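You operate a simulated robot arm through the tools that you are given. There is no shell and no other tool. Be economical: measure what you need, move in short steps, check, and stop when the job is done.

Carry out the task below with a simulated robot arm. There is one attempt and no reset: what you move stays moved.

JOB
Put one of the green mounts from the blue tray on the frame bench on top of the teal plugs box. Fetch the dark steel cup and set it on top of the grey pale block on the top of the end bench. Take the foam corner from the top of the far cart and leave it on the high shelf of the engine bench. Pull the left drawer of the wiring bench open. The order is free. Set down upright: foam corner.

The check looks at the end state, three seconds after you hand in, the way a careful person would. Anything else that was tipped, shoved, dropped, spilled or broken makes it a failure.

ROBOT AND FRAMES
A 7-joint arm with a two-finger parallel gripper on a trunk, on a base that drives. Base frame: it is fixed to the floor where the robot stands at the start and does not move with it; the origin is under the middle of the robot, x ahead of it, y to its left, z up; the surface under the hand at the start is at about z = 0.8. Lengths are in m, angles in degrees, forces in N, time in s.
With the tool pointing down near the work surface it reaches from about 0.26 to 0.6 m from the robot's upright axis, wherever it stands. Its first joint turns from -166.0 to 166.0 degrees. Places, roughly: dark steel cup (7x7x4 cm) [-0.1, -6.3, 1.3]; foam corner (8x8x8 cm) [2.3, -8.4, 0.8]; green mount (4x4x3 cm) [0.5, 0.1, 0.8]; high shelf of the engine bench (168x19 cm) [-0.1, -7.02, 1.56]; left drawer of the wiring bench [1.6, -2.5, 0.8]; pale block (6x8x10 cm) [0, -8.1, 0.9]; teal plugs box [0.5, 0.75, 0.75]. Payload 3.4 kg.
The tool frame sits at the grasp point between the pads (the TCP): z along the fingers, y along the line on which they close. The tips reach 0.03 m beyond it. The gripper opens to 0.094 m. The fingers are 0.028 m wide and 0.01 m thick; the gripper's body (0.05 by 0.096 m) begins 0.055 m behind the TCP.
Orientation is told as [roll, pitch, yaw] about the base's x, y, z axes, in that order, counted from this pose: with the fingers straight down and closing along the base's y, the tool's x points along the base's -x, its y along +y and its z along -z.

CONTROLS
- The arm moves only by the tool play_rows. Its argument "plan" is a list of rows, each a list of 3 entries, a list of its own where there are three numbers: the shift along the base's x, y, z in units of 50 mm (1.0 is 50 mm), then the turn, a rotation vector about the base's x, y, z in units of 8 degrees (1.0 is 8 degrees), then the finger opening in m, from 0 to 0.094. In form: [[[dx, dy, dz], [rx, ry, rz], jaw], ...]. A call has 1 to 10 rows; each row shifts and turns the commanded pose from where the row before left it. A call with a number of a shift or a turn outside -1 to 1 is refused whole. Each row takes 0.2 s and may step no farther than 0.05 m and 8.6 degrees from the row before; otherwise, or with a gripper value out of range, the whole call is refused. A pose out of reach is approached as far as the arm can. The call stops where the force on the tool passes 40 N (or 10 N more than at its start, if that is more) or the arm is blocked; 0.2 s more then pass. Each finger travels about 0.072 m/s and halts on what it meets, pressing with about 20 N; the grip force reading is that of the motor and also rises with nothing between the fingers. The clock runs only during rows and for 0.2 s after the last one: add rows that do not move to give the fingers time. It gives the time, the measured TCP pose, the force on the tool (base axes), the opening and the grip force at its end, in the units of the frame above (readings bear some noise), with the torque about the TCP (base axes, N m) and any sound that the robot's microphone picked up, and new pictures: "views" is both (left out), scene, wrist or none.
- Cameras (640 x 400 px; columns grow to the right, rows downward): "scene" is now at [-0.001, 0.1765, 1.5652]; the picture's right is [0.29, -0.96, 0.00], its down [-0.80, -0.25, -0.54] and it looks along [0.52, 0.16, -0.84] (base axes); focal length 269 px, centre (320, 200). "wrist" rides on the gripper at [0.076, 0.014, -0.102] in the tool frame; the picture's right is [-0.18, 0.98, 0.00], its down [-0.75, -0.14, -0.64] and it looks along [-0.63, -0.12, 0.77] (tool axes); focal length 243 px, centre (320, 200). There is no depth. A picture from a camera that has moved, and an enlarged one, comes with that camera's place and axes in the base frame and with its lens. The place of the scene camera against the robot may be out by one fixed shift of up to 0.012 m in any direction.
- raise_lower(by): slides the trunk up (or, below 0, down) by that many m; the arm and the scene camera ride with it, the base frame stays. It gives what a move gives, with no picture.
- drive_base(legs): drives the robot by 1 to 6 legs, each [ahead, left, turn to the left] in m, m and degrees, along the robot's own axes; the way and the turn of a leg run together, so that a leg with both is an arc; at most 1.5 m and 180 degrees a leg. The arm and the cameras ride along, it lands a little off, and it stops where it bumps. It gives what a move gives, and a new picture of the scene camera.
- aim_head(pan, tilt): turns the head with the scene camera to pan (to the left, within 155 degrees either way) and tilt (down, from -29 to 69), counted from straight ahead of the robot. It gives what a move gives, and a new picture of the scene camera.
- inspect(camera, box): a new picture of the part [left, top, right, bottom] of that camera's present view, enlarged. The clock stands still meanwhile.
- job_done(): hands the job in; it is judged then, once.

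Work in short steps. Places have to be worked out from the pictures, the camera data and where the tool is seen: move nearer, look again, correct. Check each grasp and each placing, and mend what went wrong. You have 165 turns and 260 pictures in all, those below and enlarged ones among them. Open the gripper and draw the arm clear of the work before you hand the job in, unless the task says otherwise; then end with one line.

The tools are called after "Request:" as a command line: name --argument value ..., lists and objects as JSON in quotes. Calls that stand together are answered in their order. play_rows: Moves the arm, as the interface text tells. Its arguments: {"type":"object","properties":{"plan":{"type":"array"},"views":{"type":"string","enum":["both","scene","wrist","none"]}},"required":["plan"]} The other tools are called the same way: raise_lower (by) slides the trunk up or down; drive_base (legs) drives the base; aim_head (pan, tilt) turns the head that bears the scene camera; inspect (camera, box) takes an enlarged picture of a part of a camera's view; job_done () hands the job in.

At the start:

```text
time: 0.0
ee_pos: [0.3297, 0.1037, 1.0928]
tcp_rot: [-0.1, -0.1, 0.0]
force: [0.1, 0.3, 0.6]
ft_torque: [0.0, 0.0, 0.0]
opening: 0.0939
grasp_force: 0.0
trunk travel left (down, up): [-0.25, 0.136]
robot x, y, heading: [0.0012, 0.0012, 0.0]
head pan, tilt: [17.1, 57.2]
```

scene: 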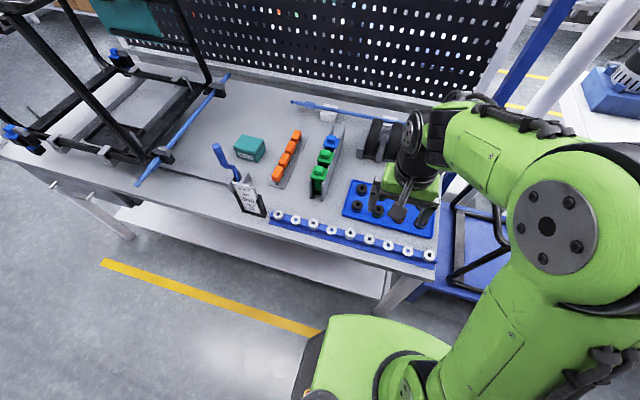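
wrist: 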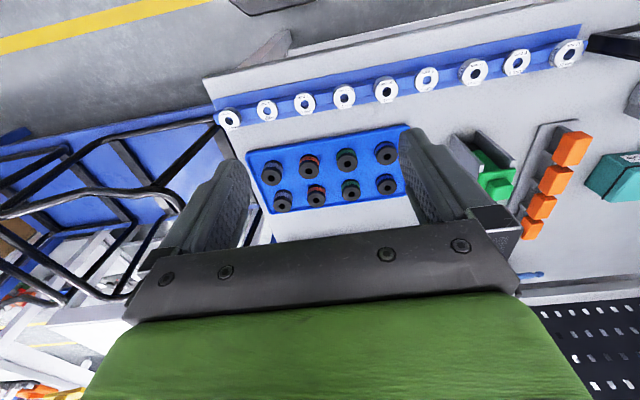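

The wrist view shows a blue tray with eight dark mounts with coloured rings; I zoom in to find the green ones.

Request:
inspect --camera "wrist" --box '[230, 110, 430, 235]'

Request:
inspect --camera "scene" --box '[200, 100, 460, 270]'

```text
3.20 times, centred on (330, 172) of wrist
camera zoom: at [0.2555, 0.1171, 1.194], right [0.18, 0.98, 0.0], down [0.75, -0.14, 0.64], along [0.63, -0.12, -0.77], focal length 776 px, centre (288, 288)
```

zoom: 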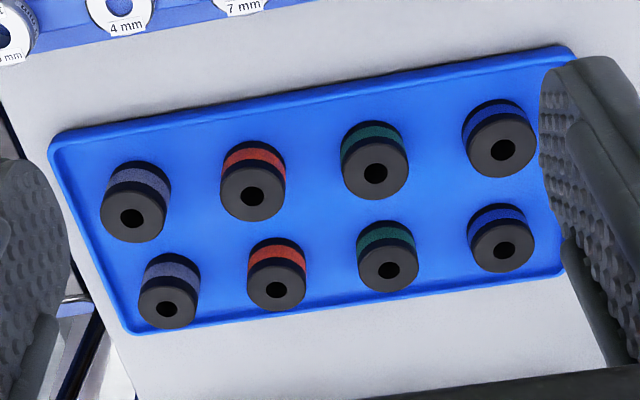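

```text
2.35 times, centred on (330, 185) of scene
camera zoom: at [-0.001, 0.1765, 1.5652], right [0.29, -0.96, 0.0], down [-0.8, -0.25, -0.54], along [0.52, 0.16, -0.84], focal length 632 px, centre (296, 235)
```

zoom: 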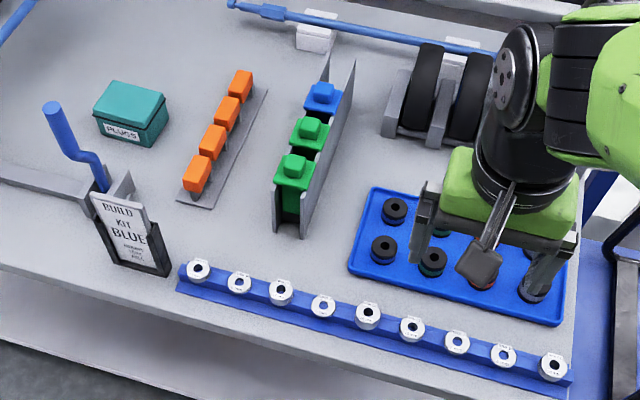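

Green mounts are in the third column; I estimate the near one at about (0.479, 0.121). I move above it with the jaw at 0.06 and look again.

Request:
play_rows --plan '[[[0.75, 0.09, -0.8], [0, 0, 0], 0.06], [[0.75, 0.09, -0.8], [0, 0, 0], 0.06], [[0.75, 0.09, -0.8], [0, 0, 0], 0.06], [[0.73, 0.09, -0.8], [0, 0, 0], 0.06], [[0, 0, 0], [0, 0, 0], 0.06]]' --views "wrist"

```text
refused: row 1 steps farther than a row can; nothing moved
```

The step norm has to be at most 1; I split it into more rows.

Request:
play_rows --plan '[[[0.6, 0.07, -0.6], [0, 0, 0], 0.06], [[0.6, 0.07, -0.6], [0, 0, 0], 0.06], [[0.6, 0.07, -0.6], [0, 0, 0], 0.06], [[0.6, 0.07, -0.6], [0, 0, 0], 0.06], [[0.58, 0.07, -0.6], [0, 0, 0], 0.06], [[0, 0, 0], [0, 0, 0], 0.06]]' --views "wrist"

```text
time: 1.4
ee_pos: [0.4796, 0.1185, 0.9408]
tcp_rot: [0.0, 0.0, -0.1]
force: [-0.8, -0.2, -0.9]
ft_torque: [0.01, -0.03, 0.02]
opening: 0.06
grasp_force: 0.0
trunk travel left (down, up): [-0.25, 0.136]
robot x, y, heading: [0.0013, -0.001, -0.1]
head pan, tilt: [17.1, 57.2]
camera wrist: at [0.4048, 0.132, 1.0427], right [0.18, 0.98, 0.0], down [0.75, -0.14, 0.64], along [0.63, -0.12, -0.77], focal length 243 px, centre (320, 200)
```

wrist: 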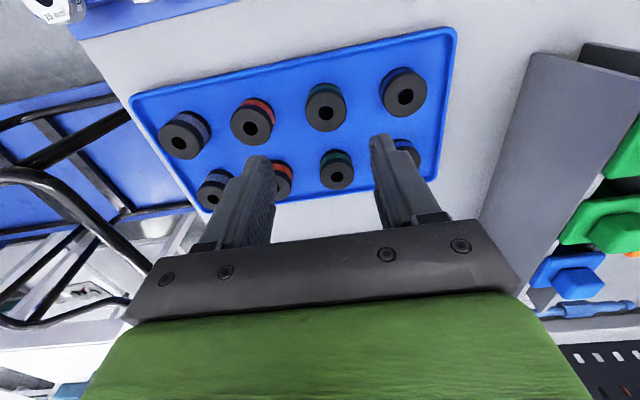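

Triangulation gives the near green mount's top at (0.483, 0.122, 0.829). I descend around it to a TCP of about 0.838 and close.

Request:
play_rows --plan '[[[0.07, 0.08, -0.7], [0, 0, 0], 0.06], [[0, 0, -0.7], [0, 0, 0], 0.06], [[0, 0, -0.6], [0, 0, 0], 0.06], [[0, 0, 0], [0, 0, 0], 0.06]]' --views "both"

```text
time: 2.4
ee_pos: [0.4808, 0.124, 0.8398]
tcp_rot: [0.1, -0.1, 0.0]
force: [0.1, -0.1, -0.1]
ft_torque: [0.02, 0.02, 0.01]
opening: 0.0602
grasp_force: 0.0
trunk travel left (down, up): [-0.25, 0.136]
robot x, y, heading: [-0.0015, 0.0013, 0.1]
head pan, tilt: [17.1, 57.2]
camera scene: at [-0.0014, 0.1764, 1.5653], right [0.29, -0.96, 0.0], down [-0.8, -0.25, -0.54], along [0.52, 0.16, -0.84], focal length 269 px, centre (320, 200)
camera wrist: at [0.4077, 0.1377, 0.9426], right [0.18, 0.98, 0.0], down [0.75, -0.14, 0.64], along [0.63, -0.12, -0.77], focal length 243 px, centre (320, 200)
```

scene: 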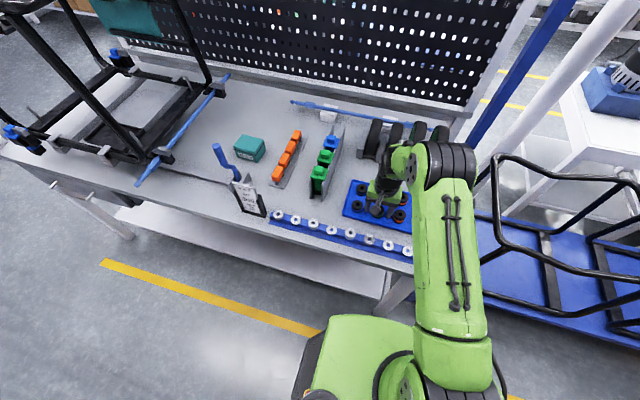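
wrist: 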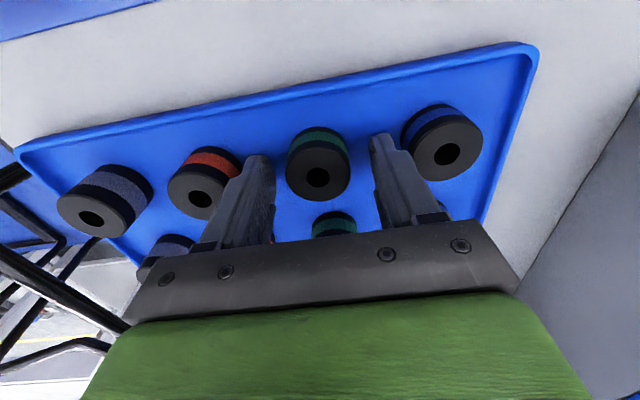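

The mount is between the fingers; closing on it.

Request:
play_rows --plan '[[[0.04, -0.04, -0.04], [0, 0, 0], 0.06], [[0, 0, 0], [0, 0, 0], 0.03], [[0, 0, 0], [0, 0, 0], 0.03], [[0, 0, 0], [0, 0, 0], 0.03]]' --views "none"

Request:
play_rows --plan '[[[0, 0, 0.7], [0, 0, 0], 0.03], [[0, 0, 0.9], [0, 0, 0], 0.03], [[0, 0, 0.9], [0, 0, 0], 0.03], [[0, 0, 0.9], [0, 0, 0], 0.03]]' --views "both"

```text
time: 3.4
ee_pos: [0.485, 0.123, 0.8396]
tcp_rot: [0.1, -0.1, 0.0]
force: [0.1, 1.0, -1.0]
ft_torque: [0.04, -0.03, -0.01]
opening: 0.0348
grasp_force: 19.8
trunk travel left (down, up): [-0.25, 0.136]
robot x, y, heading: [0.0021, -0.0019, -0.1]
head pan, tilt: [17.1, 57.2]
```

```text
time: 4.4
ee_pos: [0.4821, 0.1215, 1.0115]
tcp_rot: [-0.1, 0.0, 0.0]
force: [-0.8, -0.3, 0.0]
ft_torque: [0.01, -0.02, 0.02]
opening: 0.0299
grasp_force: 0.1
trunk travel left (down, up): [-0.25, 0.136]
robot x, y, heading: [0.0032, -0.0014, -0.2]
head pan, tilt: [17.1, 57.2]
camera scene: at [-0.0019, 0.1764, 1.5653], right [0.29, -0.96, 0.0], down [-0.8, -0.25, -0.54], along [0.52, 0.16, -0.84], focal length 269 px, centre (320, 200)
camera wrist: at [0.4087, 0.1357, 1.1138], right [0.18, 0.98, 0.0], down [0.75, -0.14, 0.64], along [0.63, -0.12, -0.77], focal length 243 px, centre (320, 200)
```

scene: 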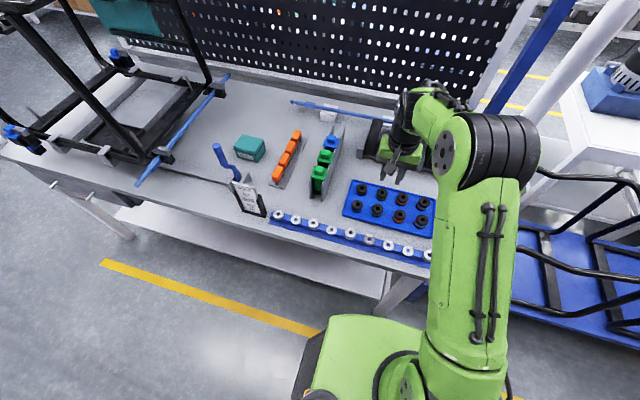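
wrist: 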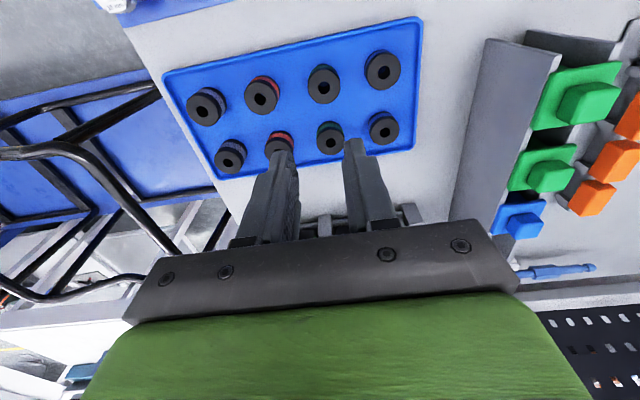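

The grip slipped; the mount still stands in the tray. I zoom to check it.

Request:
inspect --camera "wrist" --box '[160, 10, 440, 185]'

Request:
inspect --camera "scene" --box '[330, 160, 460, 250]'

```text
2.29 times, centred on (300, 98) of wrist
camera zoom: at [0.4087, 0.1357, 1.1138], right [0.18, 0.98, 0.0], down [0.75, -0.14, 0.64], along [0.63, -0.12, -0.77], focal length 555 px, centre (366, 434)
```

zoom: 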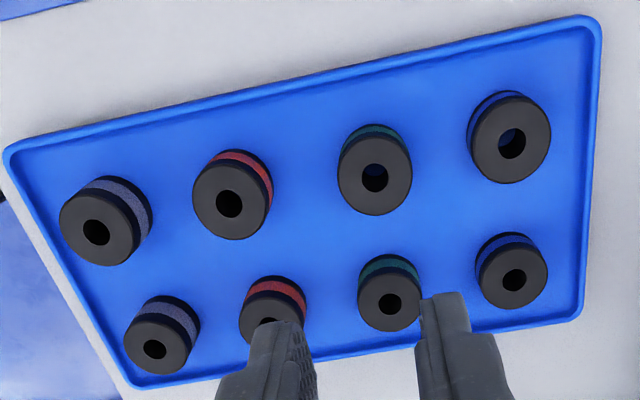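

```text
4.44 times, centred on (395, 205) of scene
camera zoom: at [-0.0019, 0.1764, 1.5653], right [0.29, -0.96, 0.0], down [-0.8, -0.25, -0.54], along [0.52, 0.16, -0.84], focal length 1195 px, centre (-13, 178)
```

zoom: 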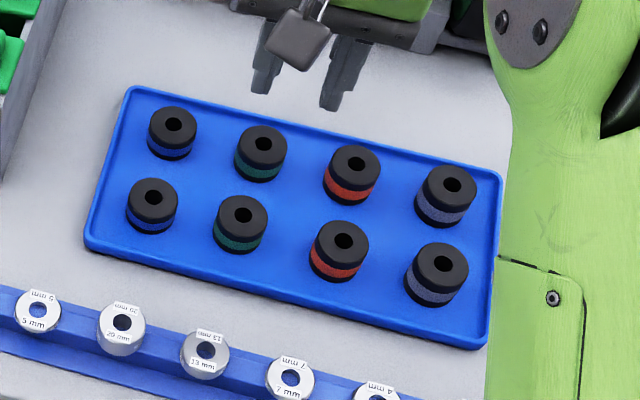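

The mount is upright in place. I regrip 8 mm lower, command the jaw fully closed, and lift slowly.

Request:
play_rows --plan '[[[0, 0, -0.9], [0, 0, 0], 0.06], [[0, 0, -0.9], [0, 0, 0], 0.06], [[0, 0, -0.9], [0, 0, 0], 0.06], [[0, 0, -0.6], [0, 0, 0], 0.06], [[0, 0, -0.25], [0, 0, 0], 0.06], [[0, 0, 0], [0, 0, 0], 0.06], [[0, 0, 0], [0, 0, 0], 0.0], [[0, 0, 0], [0, 0, 0], 0.0], [[0, 0, 0], [0, 0, 0], 0.0], [[0, 0, 0], [0, 0, 0], 0.0]]' --views "both"

```text
time: 5.8
ee_pos: [0.4854, 0.121, 0.8378]
tcp_rot: [0.0, -0.7, 0.0]
force: [-1.7, -2.4, 21.9]
ft_torque: [-0.27, 0.36, 0.06]
opening: 0.036
grasp_force: 6.2
trunk travel left (down, up): [-0.25, 0.136]
robot x, y, heading: [-0.0027, 0.0006, -0.0]
head pan, tilt: [17.1, 57.2]
stopped in row 7: the force on the tool passed its limit at 45 N (the readings are from after the stop); the commanded pose is now the measured one
camera scene: at [-0.0033, 0.1756, 1.5653], right [0.29, -0.96, 0.0], down [-0.8, -0.25, -0.54], along [0.52, 0.16, -0.84], focal length 269 px, centre (320, 200)
camera wrist: at [0.4097, 0.1352, 0.9389], right [0.18, 0.98, 0.0], down [0.75, -0.14, 0.65], along [0.64, -0.12, -0.76], focal length 243 px, centre (320, 200)
```

scene: 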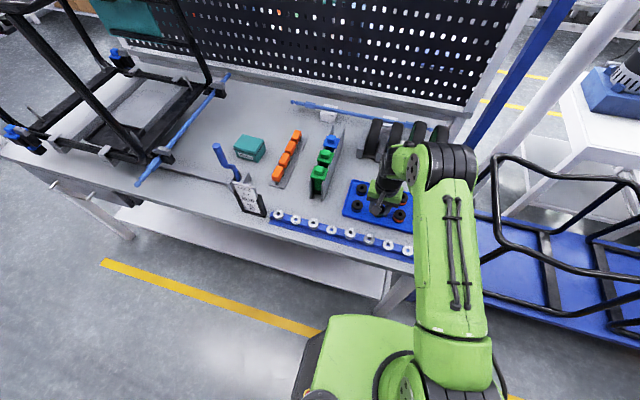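
wrist: 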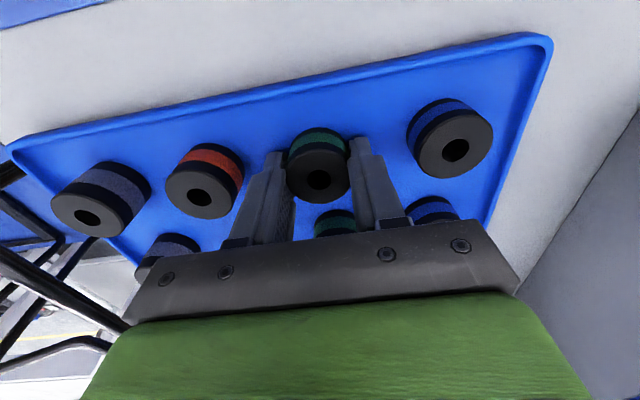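

The tips touched the tray (floor ≈0.808). I open slightly, raise 3 mm, then close fully.

Request:
play_rows --plan '[[[0, 0, 0.07], [0, 0, 0], 0.05], [[0, 0, 0], [0, 0, 0], 0.05], [[0, 0, 0], [0, 0, 0], 0.0], [[0, 0, 0], [0, 0, 0], 0.0], [[0, 0, 0], [0, 0, 0], 0.0], [[0, 0, 0], [0, 0, 0], 0.0]]' --views "none"

Request:
play_rows --plan '[[[0, 0, 0.2], [0, 0, 0], 0.0], [[0, 0, 0.4], [0, 0, 0], 0.0], [[0, 0, 0.5], [0, 0, 0], 0.0], [[0, 0, 0], [0, 0, 0], 0.0]]' --views "wrist"

```text
time: 7.2
ee_pos: [0.4846, 0.1229, 0.8377]
tcp_rot: [0.1, -0.3, 0.1]
force: [0.4, 0.5, -0.6]
ft_torque: [-0.01, 0.02, -0.01]
opening: 0.035
grasp_force: 20.0
trunk travel left (down, up): [-0.25, 0.136]
robot x, y, heading: [-0.0003, 0.0009, -0.0]
head pan, tilt: [17.1, 57.2]
```

```text
time: 8.2
ee_pos: [0.485, 0.1217, 0.8958]
tcp_rot: [0.1, -0.3, 0.1]
force: [0.0, -0.6, -0.9]
ft_torque: [-0.01, 0.03, -0.03]
opening: 0.035
grasp_force: 20.5
trunk travel left (down, up): [-0.25, 0.136]
robot x, y, heading: [-0.0004, 0.0049, 0.0]
head pan, tilt: [17.1, 57.2]
camera wrist: at [0.4094, 0.1347, 0.9958], right [0.18, 0.98, 0.0], down [0.75, -0.14, 0.65], along [0.64, -0.12, -0.76], focal length 243 px, centre (320, 200)
```

wrist: 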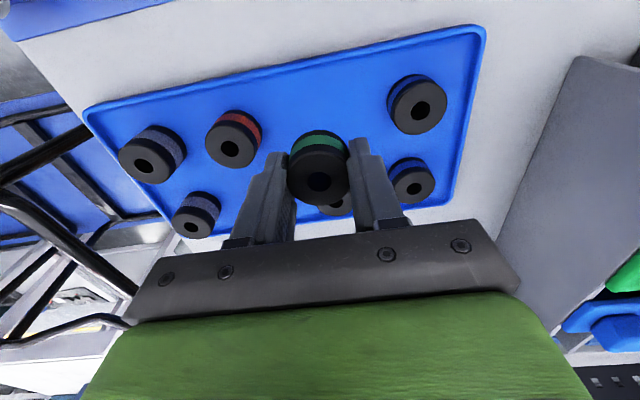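

The mount is held (opening 0.035). I raise it well clear and drive left along the bench toward the plugs box.

Request:
play_rows --plan '[[[0, 0, 0.9], [0, 0, 0], 0.0], [[0, 0, 0.9], [0, 0, 0], 0.0], [[0, 0, 0.9], [0, 0, 0], 0.0], [[-0.3, 0, 0.9], [0, 0, 0], 0.0], [[-0.6, 0, 0.7], [0, 0, 0], 0.0], [[-0.9, 0, 0], [0, 0, 0], 0.0], [[-0.9, 0, 0], [0, 0, 0], 0.0]]' --views "none"

Request:
drive_base --legs '[[0, 0.6, 0]]'

```text
time: 9.8
ee_pos: [0.3465, 0.1225, 1.1088]
tcp_rot: [0.0, -0.6, 0.0]
force: [0.2, -0.1, -0.6]
ft_torque: [0.01, -0.03, -0.02]
opening: 0.035
grasp_force: 19.9
trunk travel left (down, up): [-0.25, 0.136]
robot x, y, heading: [-0.0007, 0.0025, -0.3]
head pan, tilt: [17.1, 57.2]
```

```text
time: 13.2
ee_pos: [0.3508, 0.7189, 1.1087]
tcp_rot: [-0.1, -0.4, -0.3]
force: [0.9, 0.2, -0.9]
ft_torque: [0.04, -0.01, -0.02]
opening: 0.0351
grasp_force: 19.9
trunk travel left (down, up): [-0.25, 0.136]
robot x, y, heading: [-0.0013, 0.5985, -0.2]
head pan, tilt: [17.1, 57.2]
camera scene: at [0.0012, 0.7767, 1.5651], right [0.29, -0.96, 0.0], down [-0.8, -0.24, -0.54], along [0.52, 0.16, -0.84], focal length 269 px, centre (320, 200)
```

scene: 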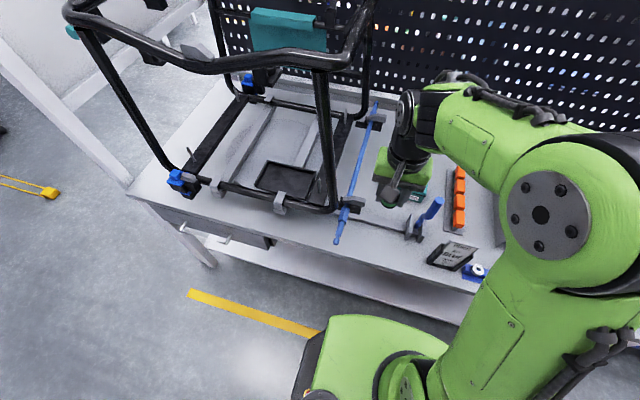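

I look with the wrist camera to locate the plugs box relative to the hand.

Request:
play_rows --plan '[[[0, 0, 0], [0, 0, 0], 0.0]]' --views "wrist"

Request:
inspect --camera "scene" --box '[320, 90, 520, 215]'

```text
time: 13.6
ee_pos: [0.3508, 0.719, 1.1088]
tcp_rot: [0.1, -0.4, -0.2]
force: [-0.1, 0.9, -0.3]
ft_torque: [0.03, -0.04, -0.03]
opening: 0.0351
grasp_force: 20.3
trunk travel left (down, up): [-0.25, 0.136]
robot x, y, heading: [0.0013, 0.599, -0.1]
head pan, tilt: [17.1, 57.2]
camera wrist: at [0.276, 0.7341, 1.2101], right [0.19, 0.98, 0.0], down [0.75, -0.15, 0.65], along [0.64, -0.12, -0.76], focal length 243 px, centre (320, 200)
```

wrist: 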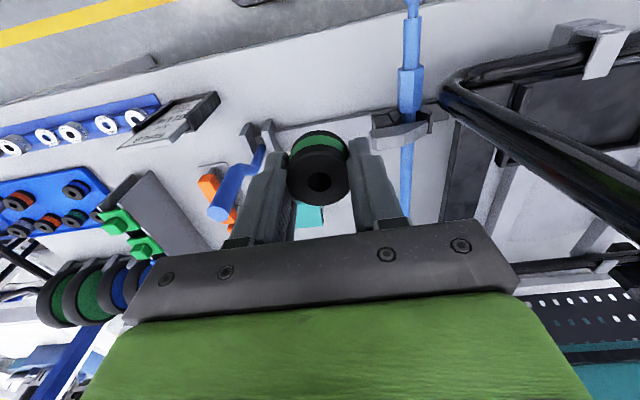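

```text
3.20 times, centred on (420, 152) of scene
camera zoom: at [0.0012, 0.776, 1.5652], right [0.29, -0.96, 0.0], down [-0.8, -0.24, -0.54], along [0.52, 0.16, -0.84], focal length 860 px, centre (0, 352)
```

zoom: 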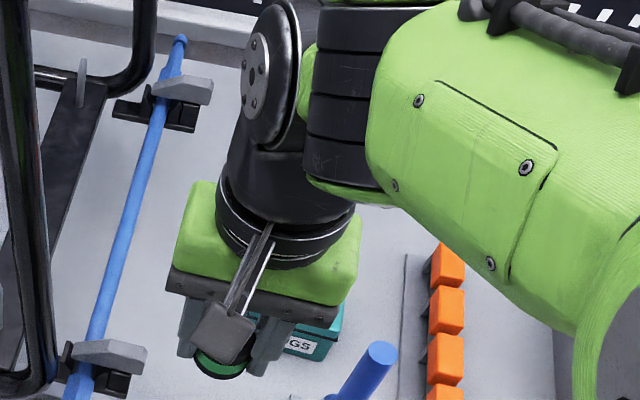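

The held mount hides the box. I shift the hand 0.16 m to the right to see the box beside the gripper.

Request:
play_rows --plan '[[[0, -0.9, 0], [0, 0, 0], 0.0], [[0, -0.9, 0], [0, 0, 0], 0.0], [[0, -0.9, 0], [0, 0, 0], 0.0], [[0, -0.9, 0], [0, 0, 0], 0.0], [[0, 0, 0], [0, 0, 0], 0.0]]' --views "both"

```text
time: 14.8
ee_pos: [0.3519, 0.5392, 1.1082]
tcp_rot: [0.0, -0.4, -0.2]
force: [-0.4, 0.3, -0.1]
ft_torque: [0.0, 0.01, -0.02]
opening: 0.035
grasp_force: 20.4
trunk travel left (down, up): [-0.25, 0.136]
robot x, y, heading: [0.0049, 0.5983, -0.5]
head pan, tilt: [17.1, 57.2]
camera scene: at [0.0009, 0.7766, 1.5651], right [0.29, -0.96, 0.0], down [-0.8, -0.24, -0.54], along [0.52, 0.16, -0.84], focal length 269 px, centre (320, 200)
camera wrist: at [0.2781, 0.5539, 1.2101], right [0.19, 0.98, 0.0], down [0.75, -0.14, 0.65], along [0.64, -0.12, -0.76], focal length 243 px, centre (320, 200)
```

scene: 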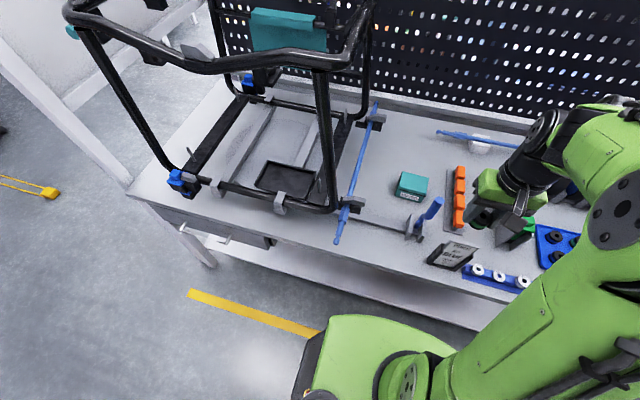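
wrist: 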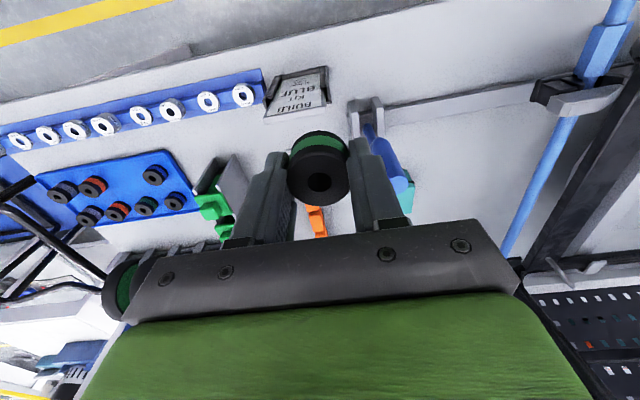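

Scene camera now sees the box clearly; I zoom in on it.

Request:
inspect --camera "scene" --box '[370, 155, 466, 215]'

```text
6.67 times, centred on (418, 185) of scene
camera zoom: at [0.0009, 0.7766, 1.5651], right [0.29, -0.96, 0.0], down [-0.8, -0.24, -0.54], along [0.52, 0.16, -0.84], focal length 1792 px, centre (-333, 300)
```

zoom: 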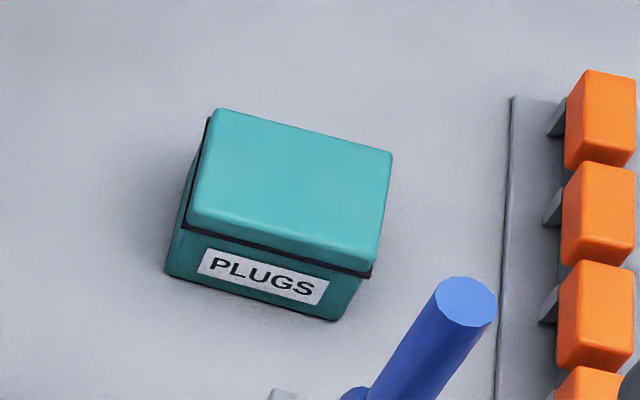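

Triangulation puts the box-top centre at about (0.61, 0.622, 0.835). That's at the edge of reach, so I drive ahead 0.04 m, then bring the hand above it.

Request:
drive_base --legs '[[0.04, 0, 0]]'

Request:
play_rows --plan '[[[0.7, 0.25, -0.3], [0, 0, 0], 0.0], [[0.7, 0.25, -0.3], [0, 0, 0], 0.0], [[0.7, 0.25, -0.3], [0, 0, 0], 0.0], [[0.7, 0.3, -0.3], [0, 0, 0], 0.0], [[0.7, 0.3, -0.4], [0, 0, 0], 0.0], [[0.5, 0.3, -0.6], [0, 0, 0], 0.0], [[0, 0, 0], [0, 0, 0], 0.0]]' --views "both"

```text
time: 15.7
ee_pos: [0.3939, 0.5402, 1.1079]
tcp_rot: [0.2, -0.3, -0.2]
force: [0.8, 0.2, -0.9]
ft_torque: [-0.02, 0.06, -0.01]
opening: 0.0348
grasp_force: 20.2
trunk travel left (down, up): [-0.25, 0.136]
robot x, y, heading: [0.044, 0.5985, -0.2]
head pan, tilt: [17.1, 57.2]
camera scene: at [0.0439, 0.7757, 1.5652], right [0.29, -0.96, 0.0], down [-0.81, -0.24, -0.54], along [0.52, 0.16, -0.84], focal length 269 px, centre (320, 200)
```

scene: 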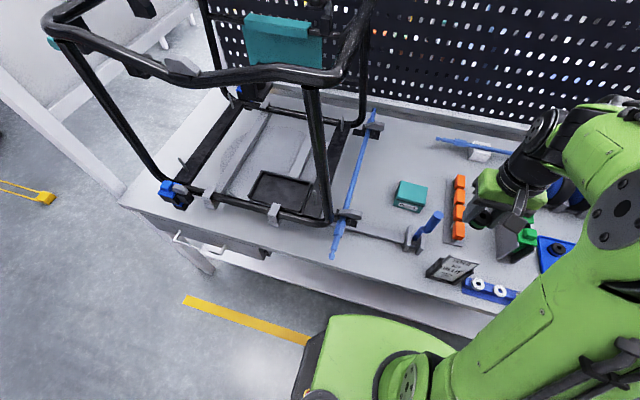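

```text
time: 17.3
ee_pos: [0.5929, 0.6211, 0.9995]
tcp_rot: [0.2, -0.4, -0.3]
force: [-0.2, 0.5, -1.5]
ft_torque: [0.0, -0.03, 0.05]
opening: 0.0348
grasp_force: 19.9
trunk travel left (down, up): [-0.25, 0.136]
robot x, y, heading: [0.0391, 0.5982, -0.3]
head pan, tilt: [17.1, 57.2]
camera scene: at [0.0404, 0.7752, 1.5653], right [0.29, -0.96, 0.0], down [-0.8, -0.24, -0.54], along [0.52, 0.16, -0.84], focal length 269 px, centre (320, 200)
camera wrist: at [0.5177, 0.6355, 1.1014], right [0.19, 0.98, 0.0], down [0.75, -0.15, 0.65], along [0.64, -0.12, -0.76], focal length 243 px, centre (320, 200)
```

scene: 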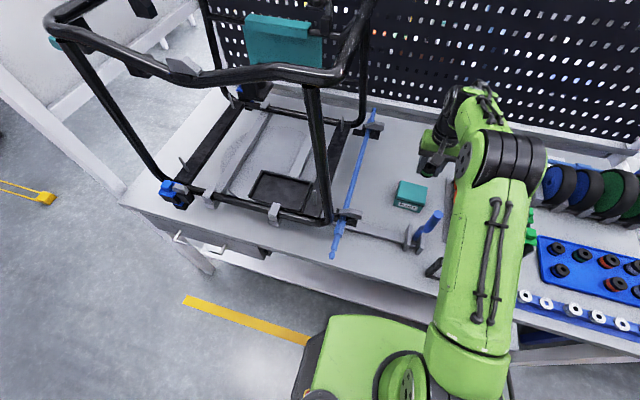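
wrist: 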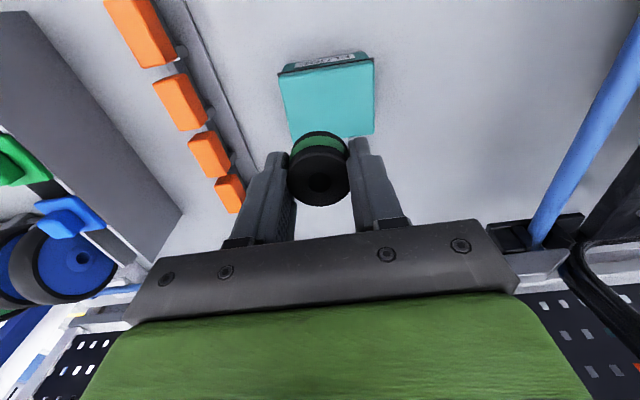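

The wrist view confirms the box-top centre at (0.607, 0.625). I align and lower to just above the lid.

Request:
play_rows --plan '[[[0.28, 0.08, -0.6], [0, 0, 0], 0.0], [[0, 0, -0.7], [0, 0, 0], 0.0], [[0, 0, -0.6], [0, 0, 0], 0.0], [[0, 0, -0.4], [0, 0, 0], 0.0], [[0, 0, 0], [0, 0, 0], 0.0]]' --views "both"

```text
time: 18.5
ee_pos: [0.6067, 0.625, 0.8909]
tcp_rot: [0.2, -1.0, -0.2]
force: [3.6, -0.9, 39.5]
ft_torque: [-0.15, 0.49, -0.02]
opening: 0.0354
grasp_force: 19.7
trunk travel left (down, up): [-0.25, 0.136]
robot x, y, heading: [0.0432, 0.5979, -0.3]
head pan, tilt: [17.1, 57.2]
camera scene: at [0.0363, 0.7753, 1.5657], right [0.29, -0.96, 0.0], down [-0.8, -0.24, -0.54], along [0.52, 0.16, -0.84], focal length 269 px, centre (320, 200)
camera wrist: at [0.5303, 0.6399, 0.9906], right [0.19, 0.98, 0.01], down [0.74, -0.15, 0.66], along [0.65, -0.12, -0.75], focal length 243 px, centre (320, 200)
```

scene: 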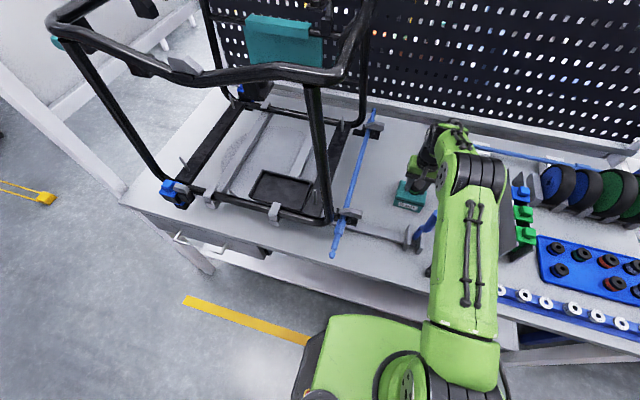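
wrist: 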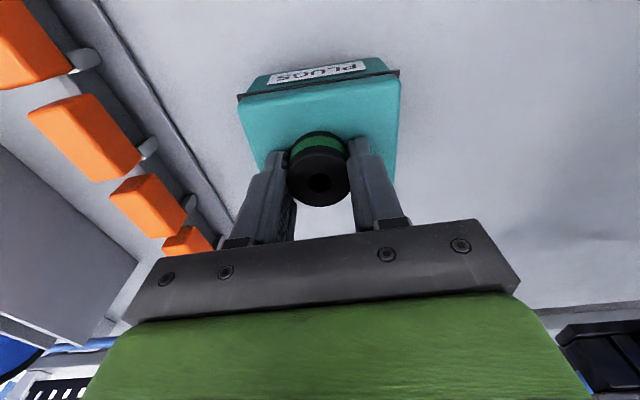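

Contact with the lid at TCP 0.891 (so the lid is at ≈0.861); the mount sits centred. I ease off the pressure, release, and check.

Request:
play_rows --plan '[[[0, 0, 0.06], [0, 0, 0], 0.0], [[0, 0, 0.03], [0, 0, 0], 0.0]]' --views "none"

```text
time: 19.1
ee_pos: [0.6064, 0.6254, 0.89]
tcp_rot: [0.1, -0.6, -0.3]
force: [6.3, 1.0, 24.1]
ft_torque: [-0.08, 0.21, -0.07]
opening: 0.0349
grasp_force: 20.0
trunk travel left (down, up): [-0.25, 0.136]
robot x, y, heading: [0.0383, 0.5992, -0.1]
head pan, tilt: [17.1, 57.2]
```

Request:
play_rows --plan '[[[0, 0, 0.05], [0, 0, 0], 0.0], [[0, 0, 0.03], [0, 0, 0], 0.0]]' --views "none"

```text
time: 19.7
ee_pos: [0.6068, 0.6274, 0.8902]
tcp_rot: [0.0, 0.0, -0.2]
force: [0.7, -0.8, 2.1]
ft_torque: [-0.05, -0.05, 0.03]
opening: 0.035
grasp_force: 20.1
trunk travel left (down, up): [-0.25, 0.136]
robot x, y, heading: [0.0442, 0.5991, -0.3]
head pan, tilt: [17.1, 57.2]
```

Force is nearly zero, so I open the fingers and lift away slowly.

Request:
play_rows --plan '[[[0, 0, 0], [0, 0, 0], 0.05], [[0, 0, 0], [0, 0, 0], 0.055], [[0, 0, 0.2], [0, 0, 0], 0.055], [[0, 0, 0.8], [0, 0, 0], 0.055], [[0, 0, 0.9], [0, 0, 0], 0.055], [[-0.3, 0, 0.9], [0, 0, 0], 0.055], [[-0.9, 0, 0.3], [0, 0, 0], 0.055], [[-0.9, 0, 0.3], [0, 0, 0], 0.055]]' --views "wrist"

Request:
inspect --camera "scene" --box '[350, 150, 478, 230]'

```text
time: 21.5
ee_pos: [0.5024, 0.6271, 1.0635]
tcp_rot: [0.0, -0.5, -0.1]
force: [-0.6, 0.4, 0.1]
ft_torque: [-0.04, -0.01, 0.0]
opening: 0.0547
grasp_force: 0.2
trunk travel left (down, up): [-0.25, 0.136]
robot x, y, heading: [0.04, 0.5985, -0.4]
head pan, tilt: [17.1, 57.2]
camera wrist: at [0.427, 0.6413, 1.1649], right [0.19, 0.98, 0.0], down [0.75, -0.14, 0.65], along [0.64, -0.12, -0.76], focal length 243 px, centre (320, 200)
```

wrist: 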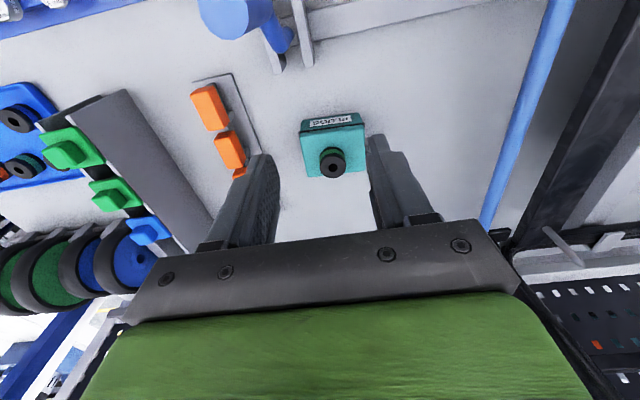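

```text
5.00 times, centred on (414, 190) of scene
camera zoom: at [0.0394, 0.7756, 1.5652], right [0.29, -0.96, 0.0], down [-0.8, -0.24, -0.54], along [0.52, 0.16, -0.84], focal length 1344 px, centre (-150, 250)
```

zoom: 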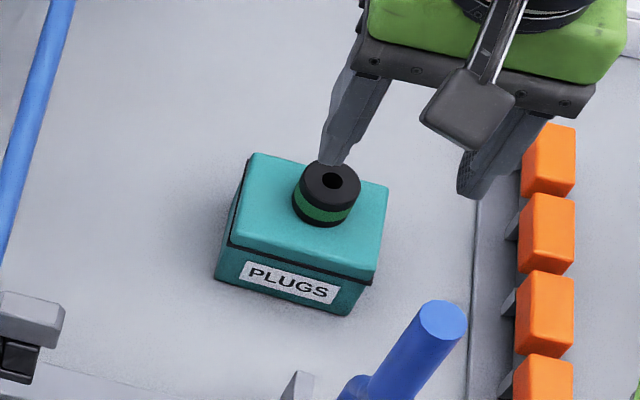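

The mount sits neatly on the plugs box. Now I retract the arm, back off from the bench, and look to the right along the room.

Request:
play_rows --plan '[[[-0.8, -0.2, 0.4], [0, 0, 0], 0.055], [[-0.8, -0.2, 0.4], [0, 0, 0], 0.055], [[-0.8, 0, 0.4], [0, 0, 0], 0.055]]' --views "none"

Request:
drive_base --legs '[[-0.4, 0, 0]]'

Request:
aim_head --pan -80 --tilt 20

```text
time: 22.3
ee_pos: [0.3803, 0.6059, 1.1243]
tcp_rot: [0.1, -0.5, -0.2]
force: [-0.1, 0.3, 0.0]
ft_torque: [0.01, -0.06, 0.01]
opening: 0.0551
grasp_force: 0.2
trunk travel left (down, up): [-0.25, 0.136]
robot x, y, heading: [0.0421, 0.601, -0.2]
head pan, tilt: [17.1, 57.2]
```

```text
time: 24.8
ee_pos: [-0.0167, 0.6076, 1.1227]
tcp_rot: [0.1, -0.4, 0.0]
force: [0.8, 0.0, 0.8]
ft_torque: [-0.02, -0.03, 0.01]
opening: 0.0551
grasp_force: 0.0
trunk travel left (down, up): [-0.25, 0.136]
robot x, y, heading: [-0.3569, 0.6005, 0.2]
head pan, tilt: [17.1, 57.2]
camera scene: at [-0.3596, 0.7765, 1.5652], right [0.29, -0.96, 0.0], down [-0.8, -0.25, -0.54], along [0.52, 0.16, -0.84], focal length 269 px, centre (320, 200)
```

scene: 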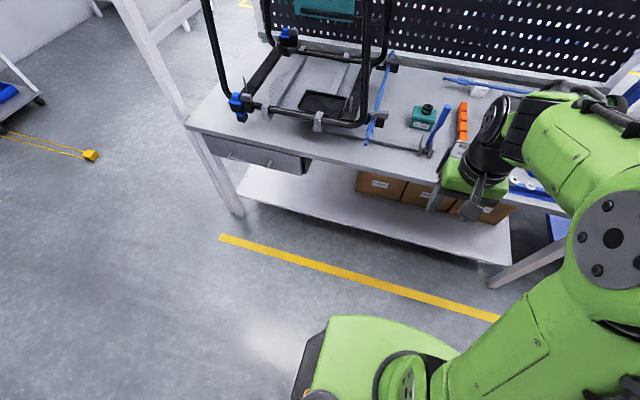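

```text
time: 26.5
ee_pos: [-0.0152, 0.6078, 1.1233]
tcp_rot: [0.1, -0.4, 0.0]
force: [-0.1, -0.2, 0.2]
ft_torque: [-0.02, 0.01, -0.02]
opening: 0.0549
grasp_force: 0.0
trunk travel left (down, up): [-0.25, 0.136]
robot x, y, heading: [-0.3567, 0.6023, 0.0]
head pan, tilt: [-80.0, 20.0]
camera scene: at [-0.4089, 0.6643, 1.6201], right [-0.98, -0.17, 0.0], down [-0.06, 0.34, -0.94], along [0.16, -0.93, -0.34], focal length 269 px, centre (320, 200)
```

scene: 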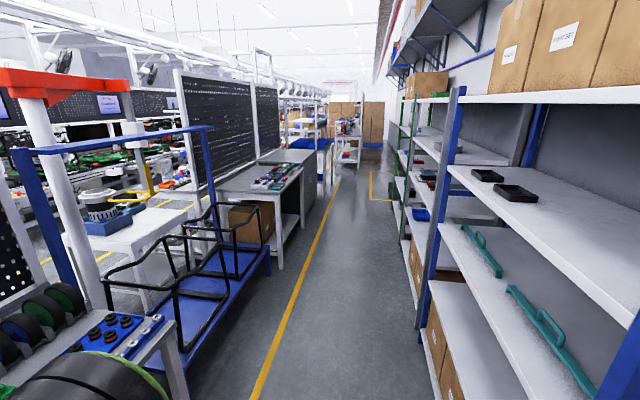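

I zoom into the corridor to identify the benches.

Request:
inspect --camera "scene" --box '[150, 80, 410, 245]'

Request:
inspect --camera "scene" --box '[0, 80, 200, 205]'

```text
2.42 times, centred on (280, 162) of scene
camera zoom: at [-0.4089, 0.6643, 1.6201], right [-0.98, -0.17, 0.0], down [-0.06, 0.34, -0.94], along [0.16, -0.93, -0.34], focal length 652 px, centre (417, 291)
```

zoom: 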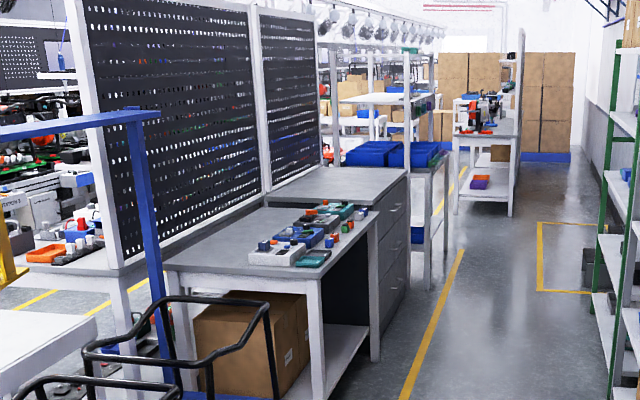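

```text
3.20 times, centred on (100, 142) of scene
camera zoom: at [-0.4089, 0.6643, 1.6201], right [-0.98, -0.17, 0.0], down [-0.06, 0.34, -0.94], along [0.16, -0.93, -0.34], focal length 860 px, centre (1024, 384)
```

zoom: 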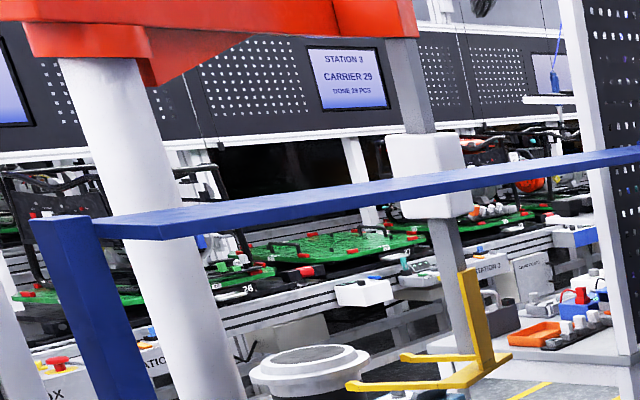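

The corridor runs along −y between x≈−0.84 and 0.3. I tuck the arm, turn right and drive down it, looking left for the wiring bench.

Request:
play_rows --plan '[[[-0.7, 0, 0.5], [0, 0, 0], 0.055], [[-0.2, 0, 0.9], [0, 0, 0], 0.055]]' --views "none"

Request:
drive_base --legs '[[0.08, 0, 0], [0, 0, -90], [1.5, 0, 0], [0.7, 0, 0]]'

Request:
aim_head --pan 75 --tilt 20

```text
time: 27.1
ee_pos: [-0.0617, 0.6067, 1.1944]
tcp_rot: [0.1, -0.5, 0.0]
force: [0.6, -0.1, -0.1]
ft_torque: [0.01, 0.06, -0.03]
opening: 0.055
grasp_force: 0.1
trunk travel left (down, up): [-0.25, 0.136]
robot x, y, heading: [-0.358, 0.5989, -0.1]
head pan, tilt: [-80.0, 20.0]
```

```text
time: 42.4
ee_pos: [-0.1923, -1.8959, 1.195]
tcp_rot: [0.2, -0.3, -88.5]
force: [1.4, -0.6, -0.3]
ft_torque: [0.02, 0.0, 0.0]
opening: 0.0551
grasp_force: 0.2
trunk travel left (down, up): [-0.25, 0.136]
robot x, y, heading: [-0.2098, -1.5999, -88.5]
head pan, tilt: [-80.0, 20.0]
camera scene: at [-0.1558, -1.5529, 1.6201], right [-0.2, 0.98, 0.0], down [0.34, 0.07, -0.94], along [-0.92, -0.19, -0.34], focal length 269 px, centre (320, 200)
```

scene: 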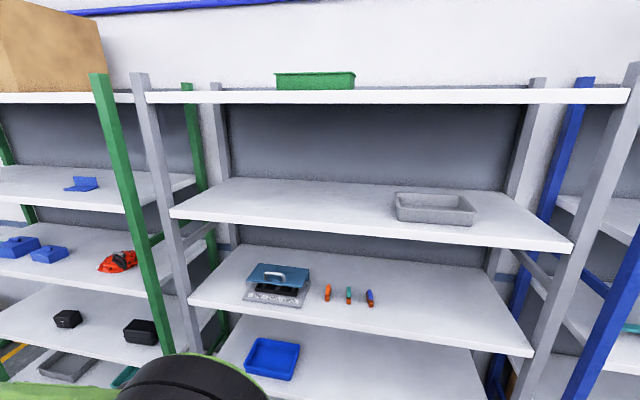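

```text
time: 44.8
ee_pos: [-0.1929, -1.896, 1.1939]
tcp_rot: [0.1, -0.3, -88.5]
force: [-0.2, -0.3, 0.0]
ft_torque: [-0.04, -0.01, -0.01]
opening: 0.0549
grasp_force: 0.1
trunk travel left (down, up): [-0.25, 0.136]
robot x, y, heading: [-0.2084, -1.5994, -88.7]
head pan, tilt: [75.0, 20.0]
camera scene: at [0.0259, -1.5557, 1.6201], right [-0.24, -0.97, 0.0], down [-0.33, 0.08, -0.94], along [0.91, -0.22, -0.34], focal length 269 px, centre (320, 200)
```

scene: 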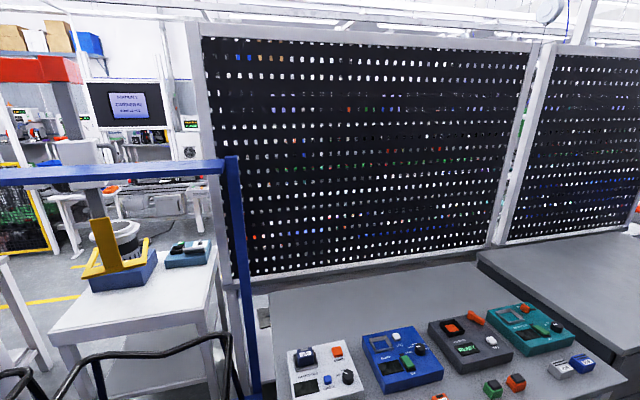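

This side is a different bench; the wiring bench probably backs onto this pegboard. I look ahead down the corridor before driving on.

Request:
aim_head --pan 20 --tilt 15

```text
time: 46.0
ee_pos: [-0.1922, -1.8957, 1.1945]
tcp_rot: [0.1, -0.3, -88.7]
force: [1.0, 0.5, -0.4]
ft_torque: [-0.01, -0.01, -0.01]
opening: 0.055
grasp_force: 0.2
trunk travel left (down, up): [-0.25, 0.136]
robot x, y, heading: [-0.2051, -1.6034, -88.6]
head pan, tilt: [20.0, 15.0]
camera scene: at [-0.0304, -1.6207, 1.6282], right [-0.93, -0.37, 0.0], down [-0.09, 0.24, -0.97], along [0.35, -0.9, -0.26], focal length 269 px, centre (320, 200)
```

scene: 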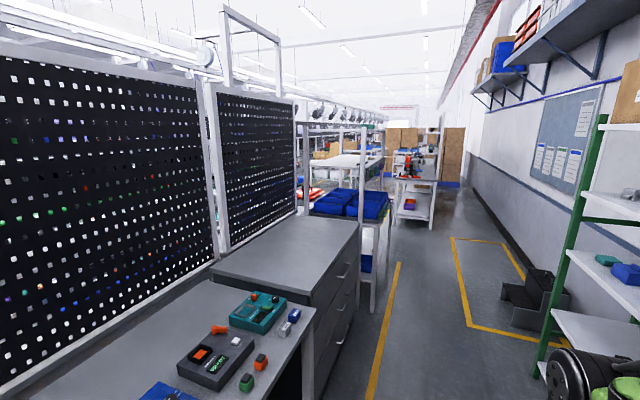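

Corridor is clear; I drive on to y≈−4.1 and look left past the rack.

Request:
drive_base --legs '[[1.5, -0.1, -1.4], [1.0, 0, 0]]'

Request:
aim_head --pan 60 --tilt 15

```text
refused: leg 1 is longer than a leg can be; nothing moved
```

```text
time: 47.1
ee_pos: [-0.1916, -1.8952, 1.1943]
tcp_rot: [0.1, -0.4, -88.6]
force: [0.3, -0.4, 0.2]
ft_torque: [0.0, 0.0, 0.0]
opening: 0.055
grasp_force: 0.0
trunk travel left (down, up): [-0.25, 0.136]
robot x, y, heading: [-0.2095, -1.6027, -88.7]
head pan, tilt: [60.0, 15.0]
camera scene: at [0.0174, -1.5786, 1.6282], right [-0.48, -0.88, 0.0], down [-0.23, 0.12, -0.97], along [0.85, -0.46, -0.26], focal length 269 px, centre (320, 200)
```

scene: 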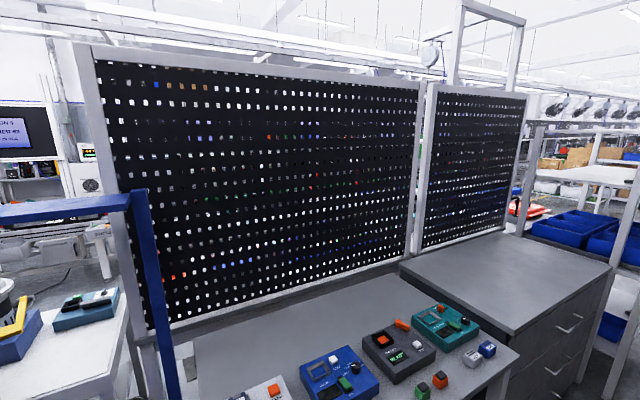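

The leg was slightly too long; I redo it within limits.

Request:
drive_base --legs '[[1.3, -0.08, -1.4], [1.2, 0, 0]]'

Request:
aim_head --pan 55 --tilt 15

```text
time: 59.4
ee_pos: [-0.2938, -4.4024, 1.1951]
tcp_rot: [0.2, -0.6, -90.5]
force: [-1.1, 0.5, 0.4]
ft_torque: [0.01, -0.04, 0.01]
opening: 0.0552
grasp_force: 0.1
trunk travel left (down, up): [-0.25, 0.136]
robot x, y, heading: [-0.2994, -4.1079, -90.7]
head pan, tilt: [60.0, 15.0]
camera scene: at [-0.0728, -4.0927, 1.6282], right [-0.51, -0.86, 0.0], down [-0.22, 0.13, -0.97], along [0.83, -0.49, -0.26], focal length 269 px, centre (320, 200)
```

scene: 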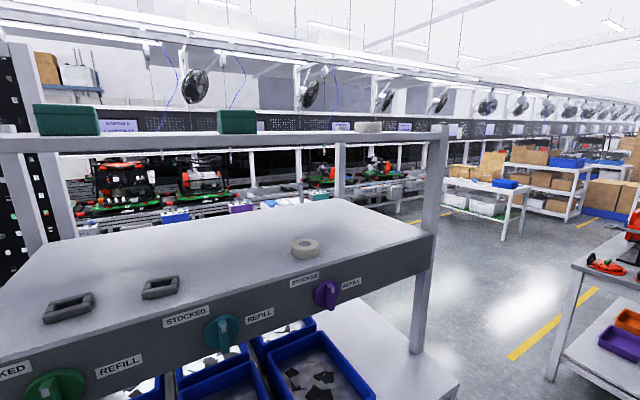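

```text
time: 60.0
ee_pos: [-0.2935, -4.4024, 1.1953]
tcp_rot: [0.1, -0.4, -90.6]
force: [-1.0, 0.7, 0.3]
ft_torque: [0.01, 0.02, -0.02]
opening: 0.0551
grasp_force: 0.0
trunk travel left (down, up): [-0.25, 0.136]
robot x, y, heading: [-0.2959, -4.1058, -90.7]
head pan, tilt: [55.0, 15.0]
camera scene: at [-0.0772, -4.099, 1.6282], right [-0.58, -0.81, 0.0], down [-0.21, 0.15, -0.97], along [0.79, -0.56, -0.26], focal length 269 px, centre (320, 200)
```

scene: 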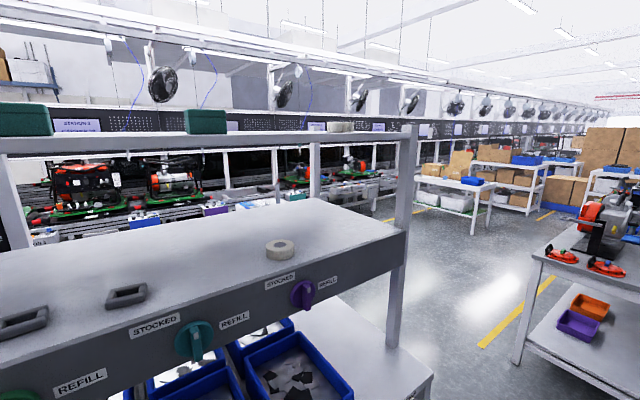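

There's an open gap past this rack, then the engine bench. I drive to y≈−5.3 and look ahead and left.

Request:
drive_base --legs '[[1.0, 0, 0.7]]'

Request:
aim_head --pan 0 --tilt 15

Request:
aim_head --pan 110 --tilt 15

```text
time: 65.2
ee_pos: [-0.2957, -5.411, 1.1942]
tcp_rot: [0.1, -0.3, -89.9]
force: [-0.8, 0.1, -0.4]
ft_torque: [-0.02, -0.04, 0.01]
opening: 0.0546
grasp_force: 0.1
trunk travel left (down, up): [-0.25, 0.136]
robot x, y, heading: [-0.3028, -5.1187, -90.0]
head pan, tilt: [55.0, 15.0]
camera scene: at [-0.0818, -5.1057, 1.6282], right [-0.57, -0.82, 0.0], down [-0.21, 0.15, -0.97], along [0.79, -0.55, -0.26], focal length 269 px, centre (320, 200)
```

scene: 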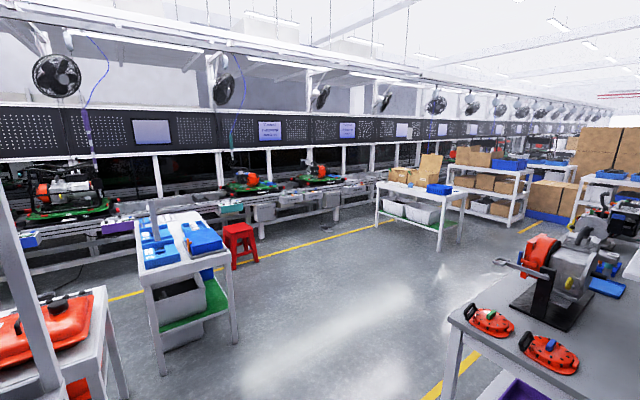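

```text
time: 66.5
ee_pos: [-0.2934, -5.4092, 1.1941]
tcp_rot: [0.1, -0.4, -89.9]
force: [-0.6, -0.7, -1.0]
ft_torque: [-0.02, 0.02, -0.04]
opening: 0.0551
grasp_force: 0.1
trunk travel left (down, up): [-0.25, 0.136]
robot x, y, heading: [-0.3011, -5.1174, -90.0]
head pan, tilt: [0.0, 15.0]
camera scene: at [-0.1582, -5.1451, 1.6282], right [-1.0, 0.0, 0.0], down [0.0, 0.26, -0.97], along [0.0, -0.97, -0.26], focal length 269 px, centre (320, 200)
```

scene: 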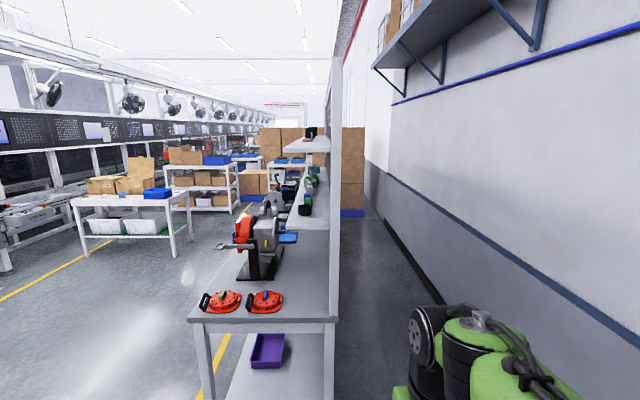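

```text
time: 68.3
ee_pos: [-0.2947, -5.4107, 1.1954]
tcp_rot: [0.1, -0.4, -89.9]
force: [-0.3, 0.3, -0.9]
ft_torque: [-0.03, -0.01, -0.01]
opening: 0.0552
grasp_force: 0.1
trunk travel left (down, up): [-0.25, 0.136]
robot x, y, heading: [-0.2965, -5.1137, -89.9]
head pan, tilt: [110.0, 15.0]
camera scene: at [-0.0707, -5.0197, 1.6282], right [0.34, -0.94, 0.0], down [-0.24, -0.09, -0.97], along [0.91, 0.33, -0.26], focal length 269 px, centre (320, 200)
```

scene: 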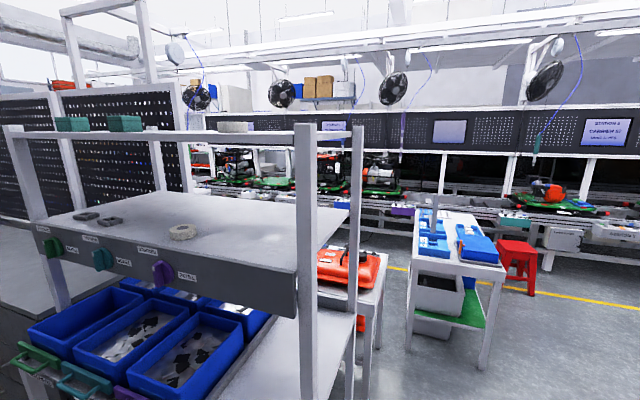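

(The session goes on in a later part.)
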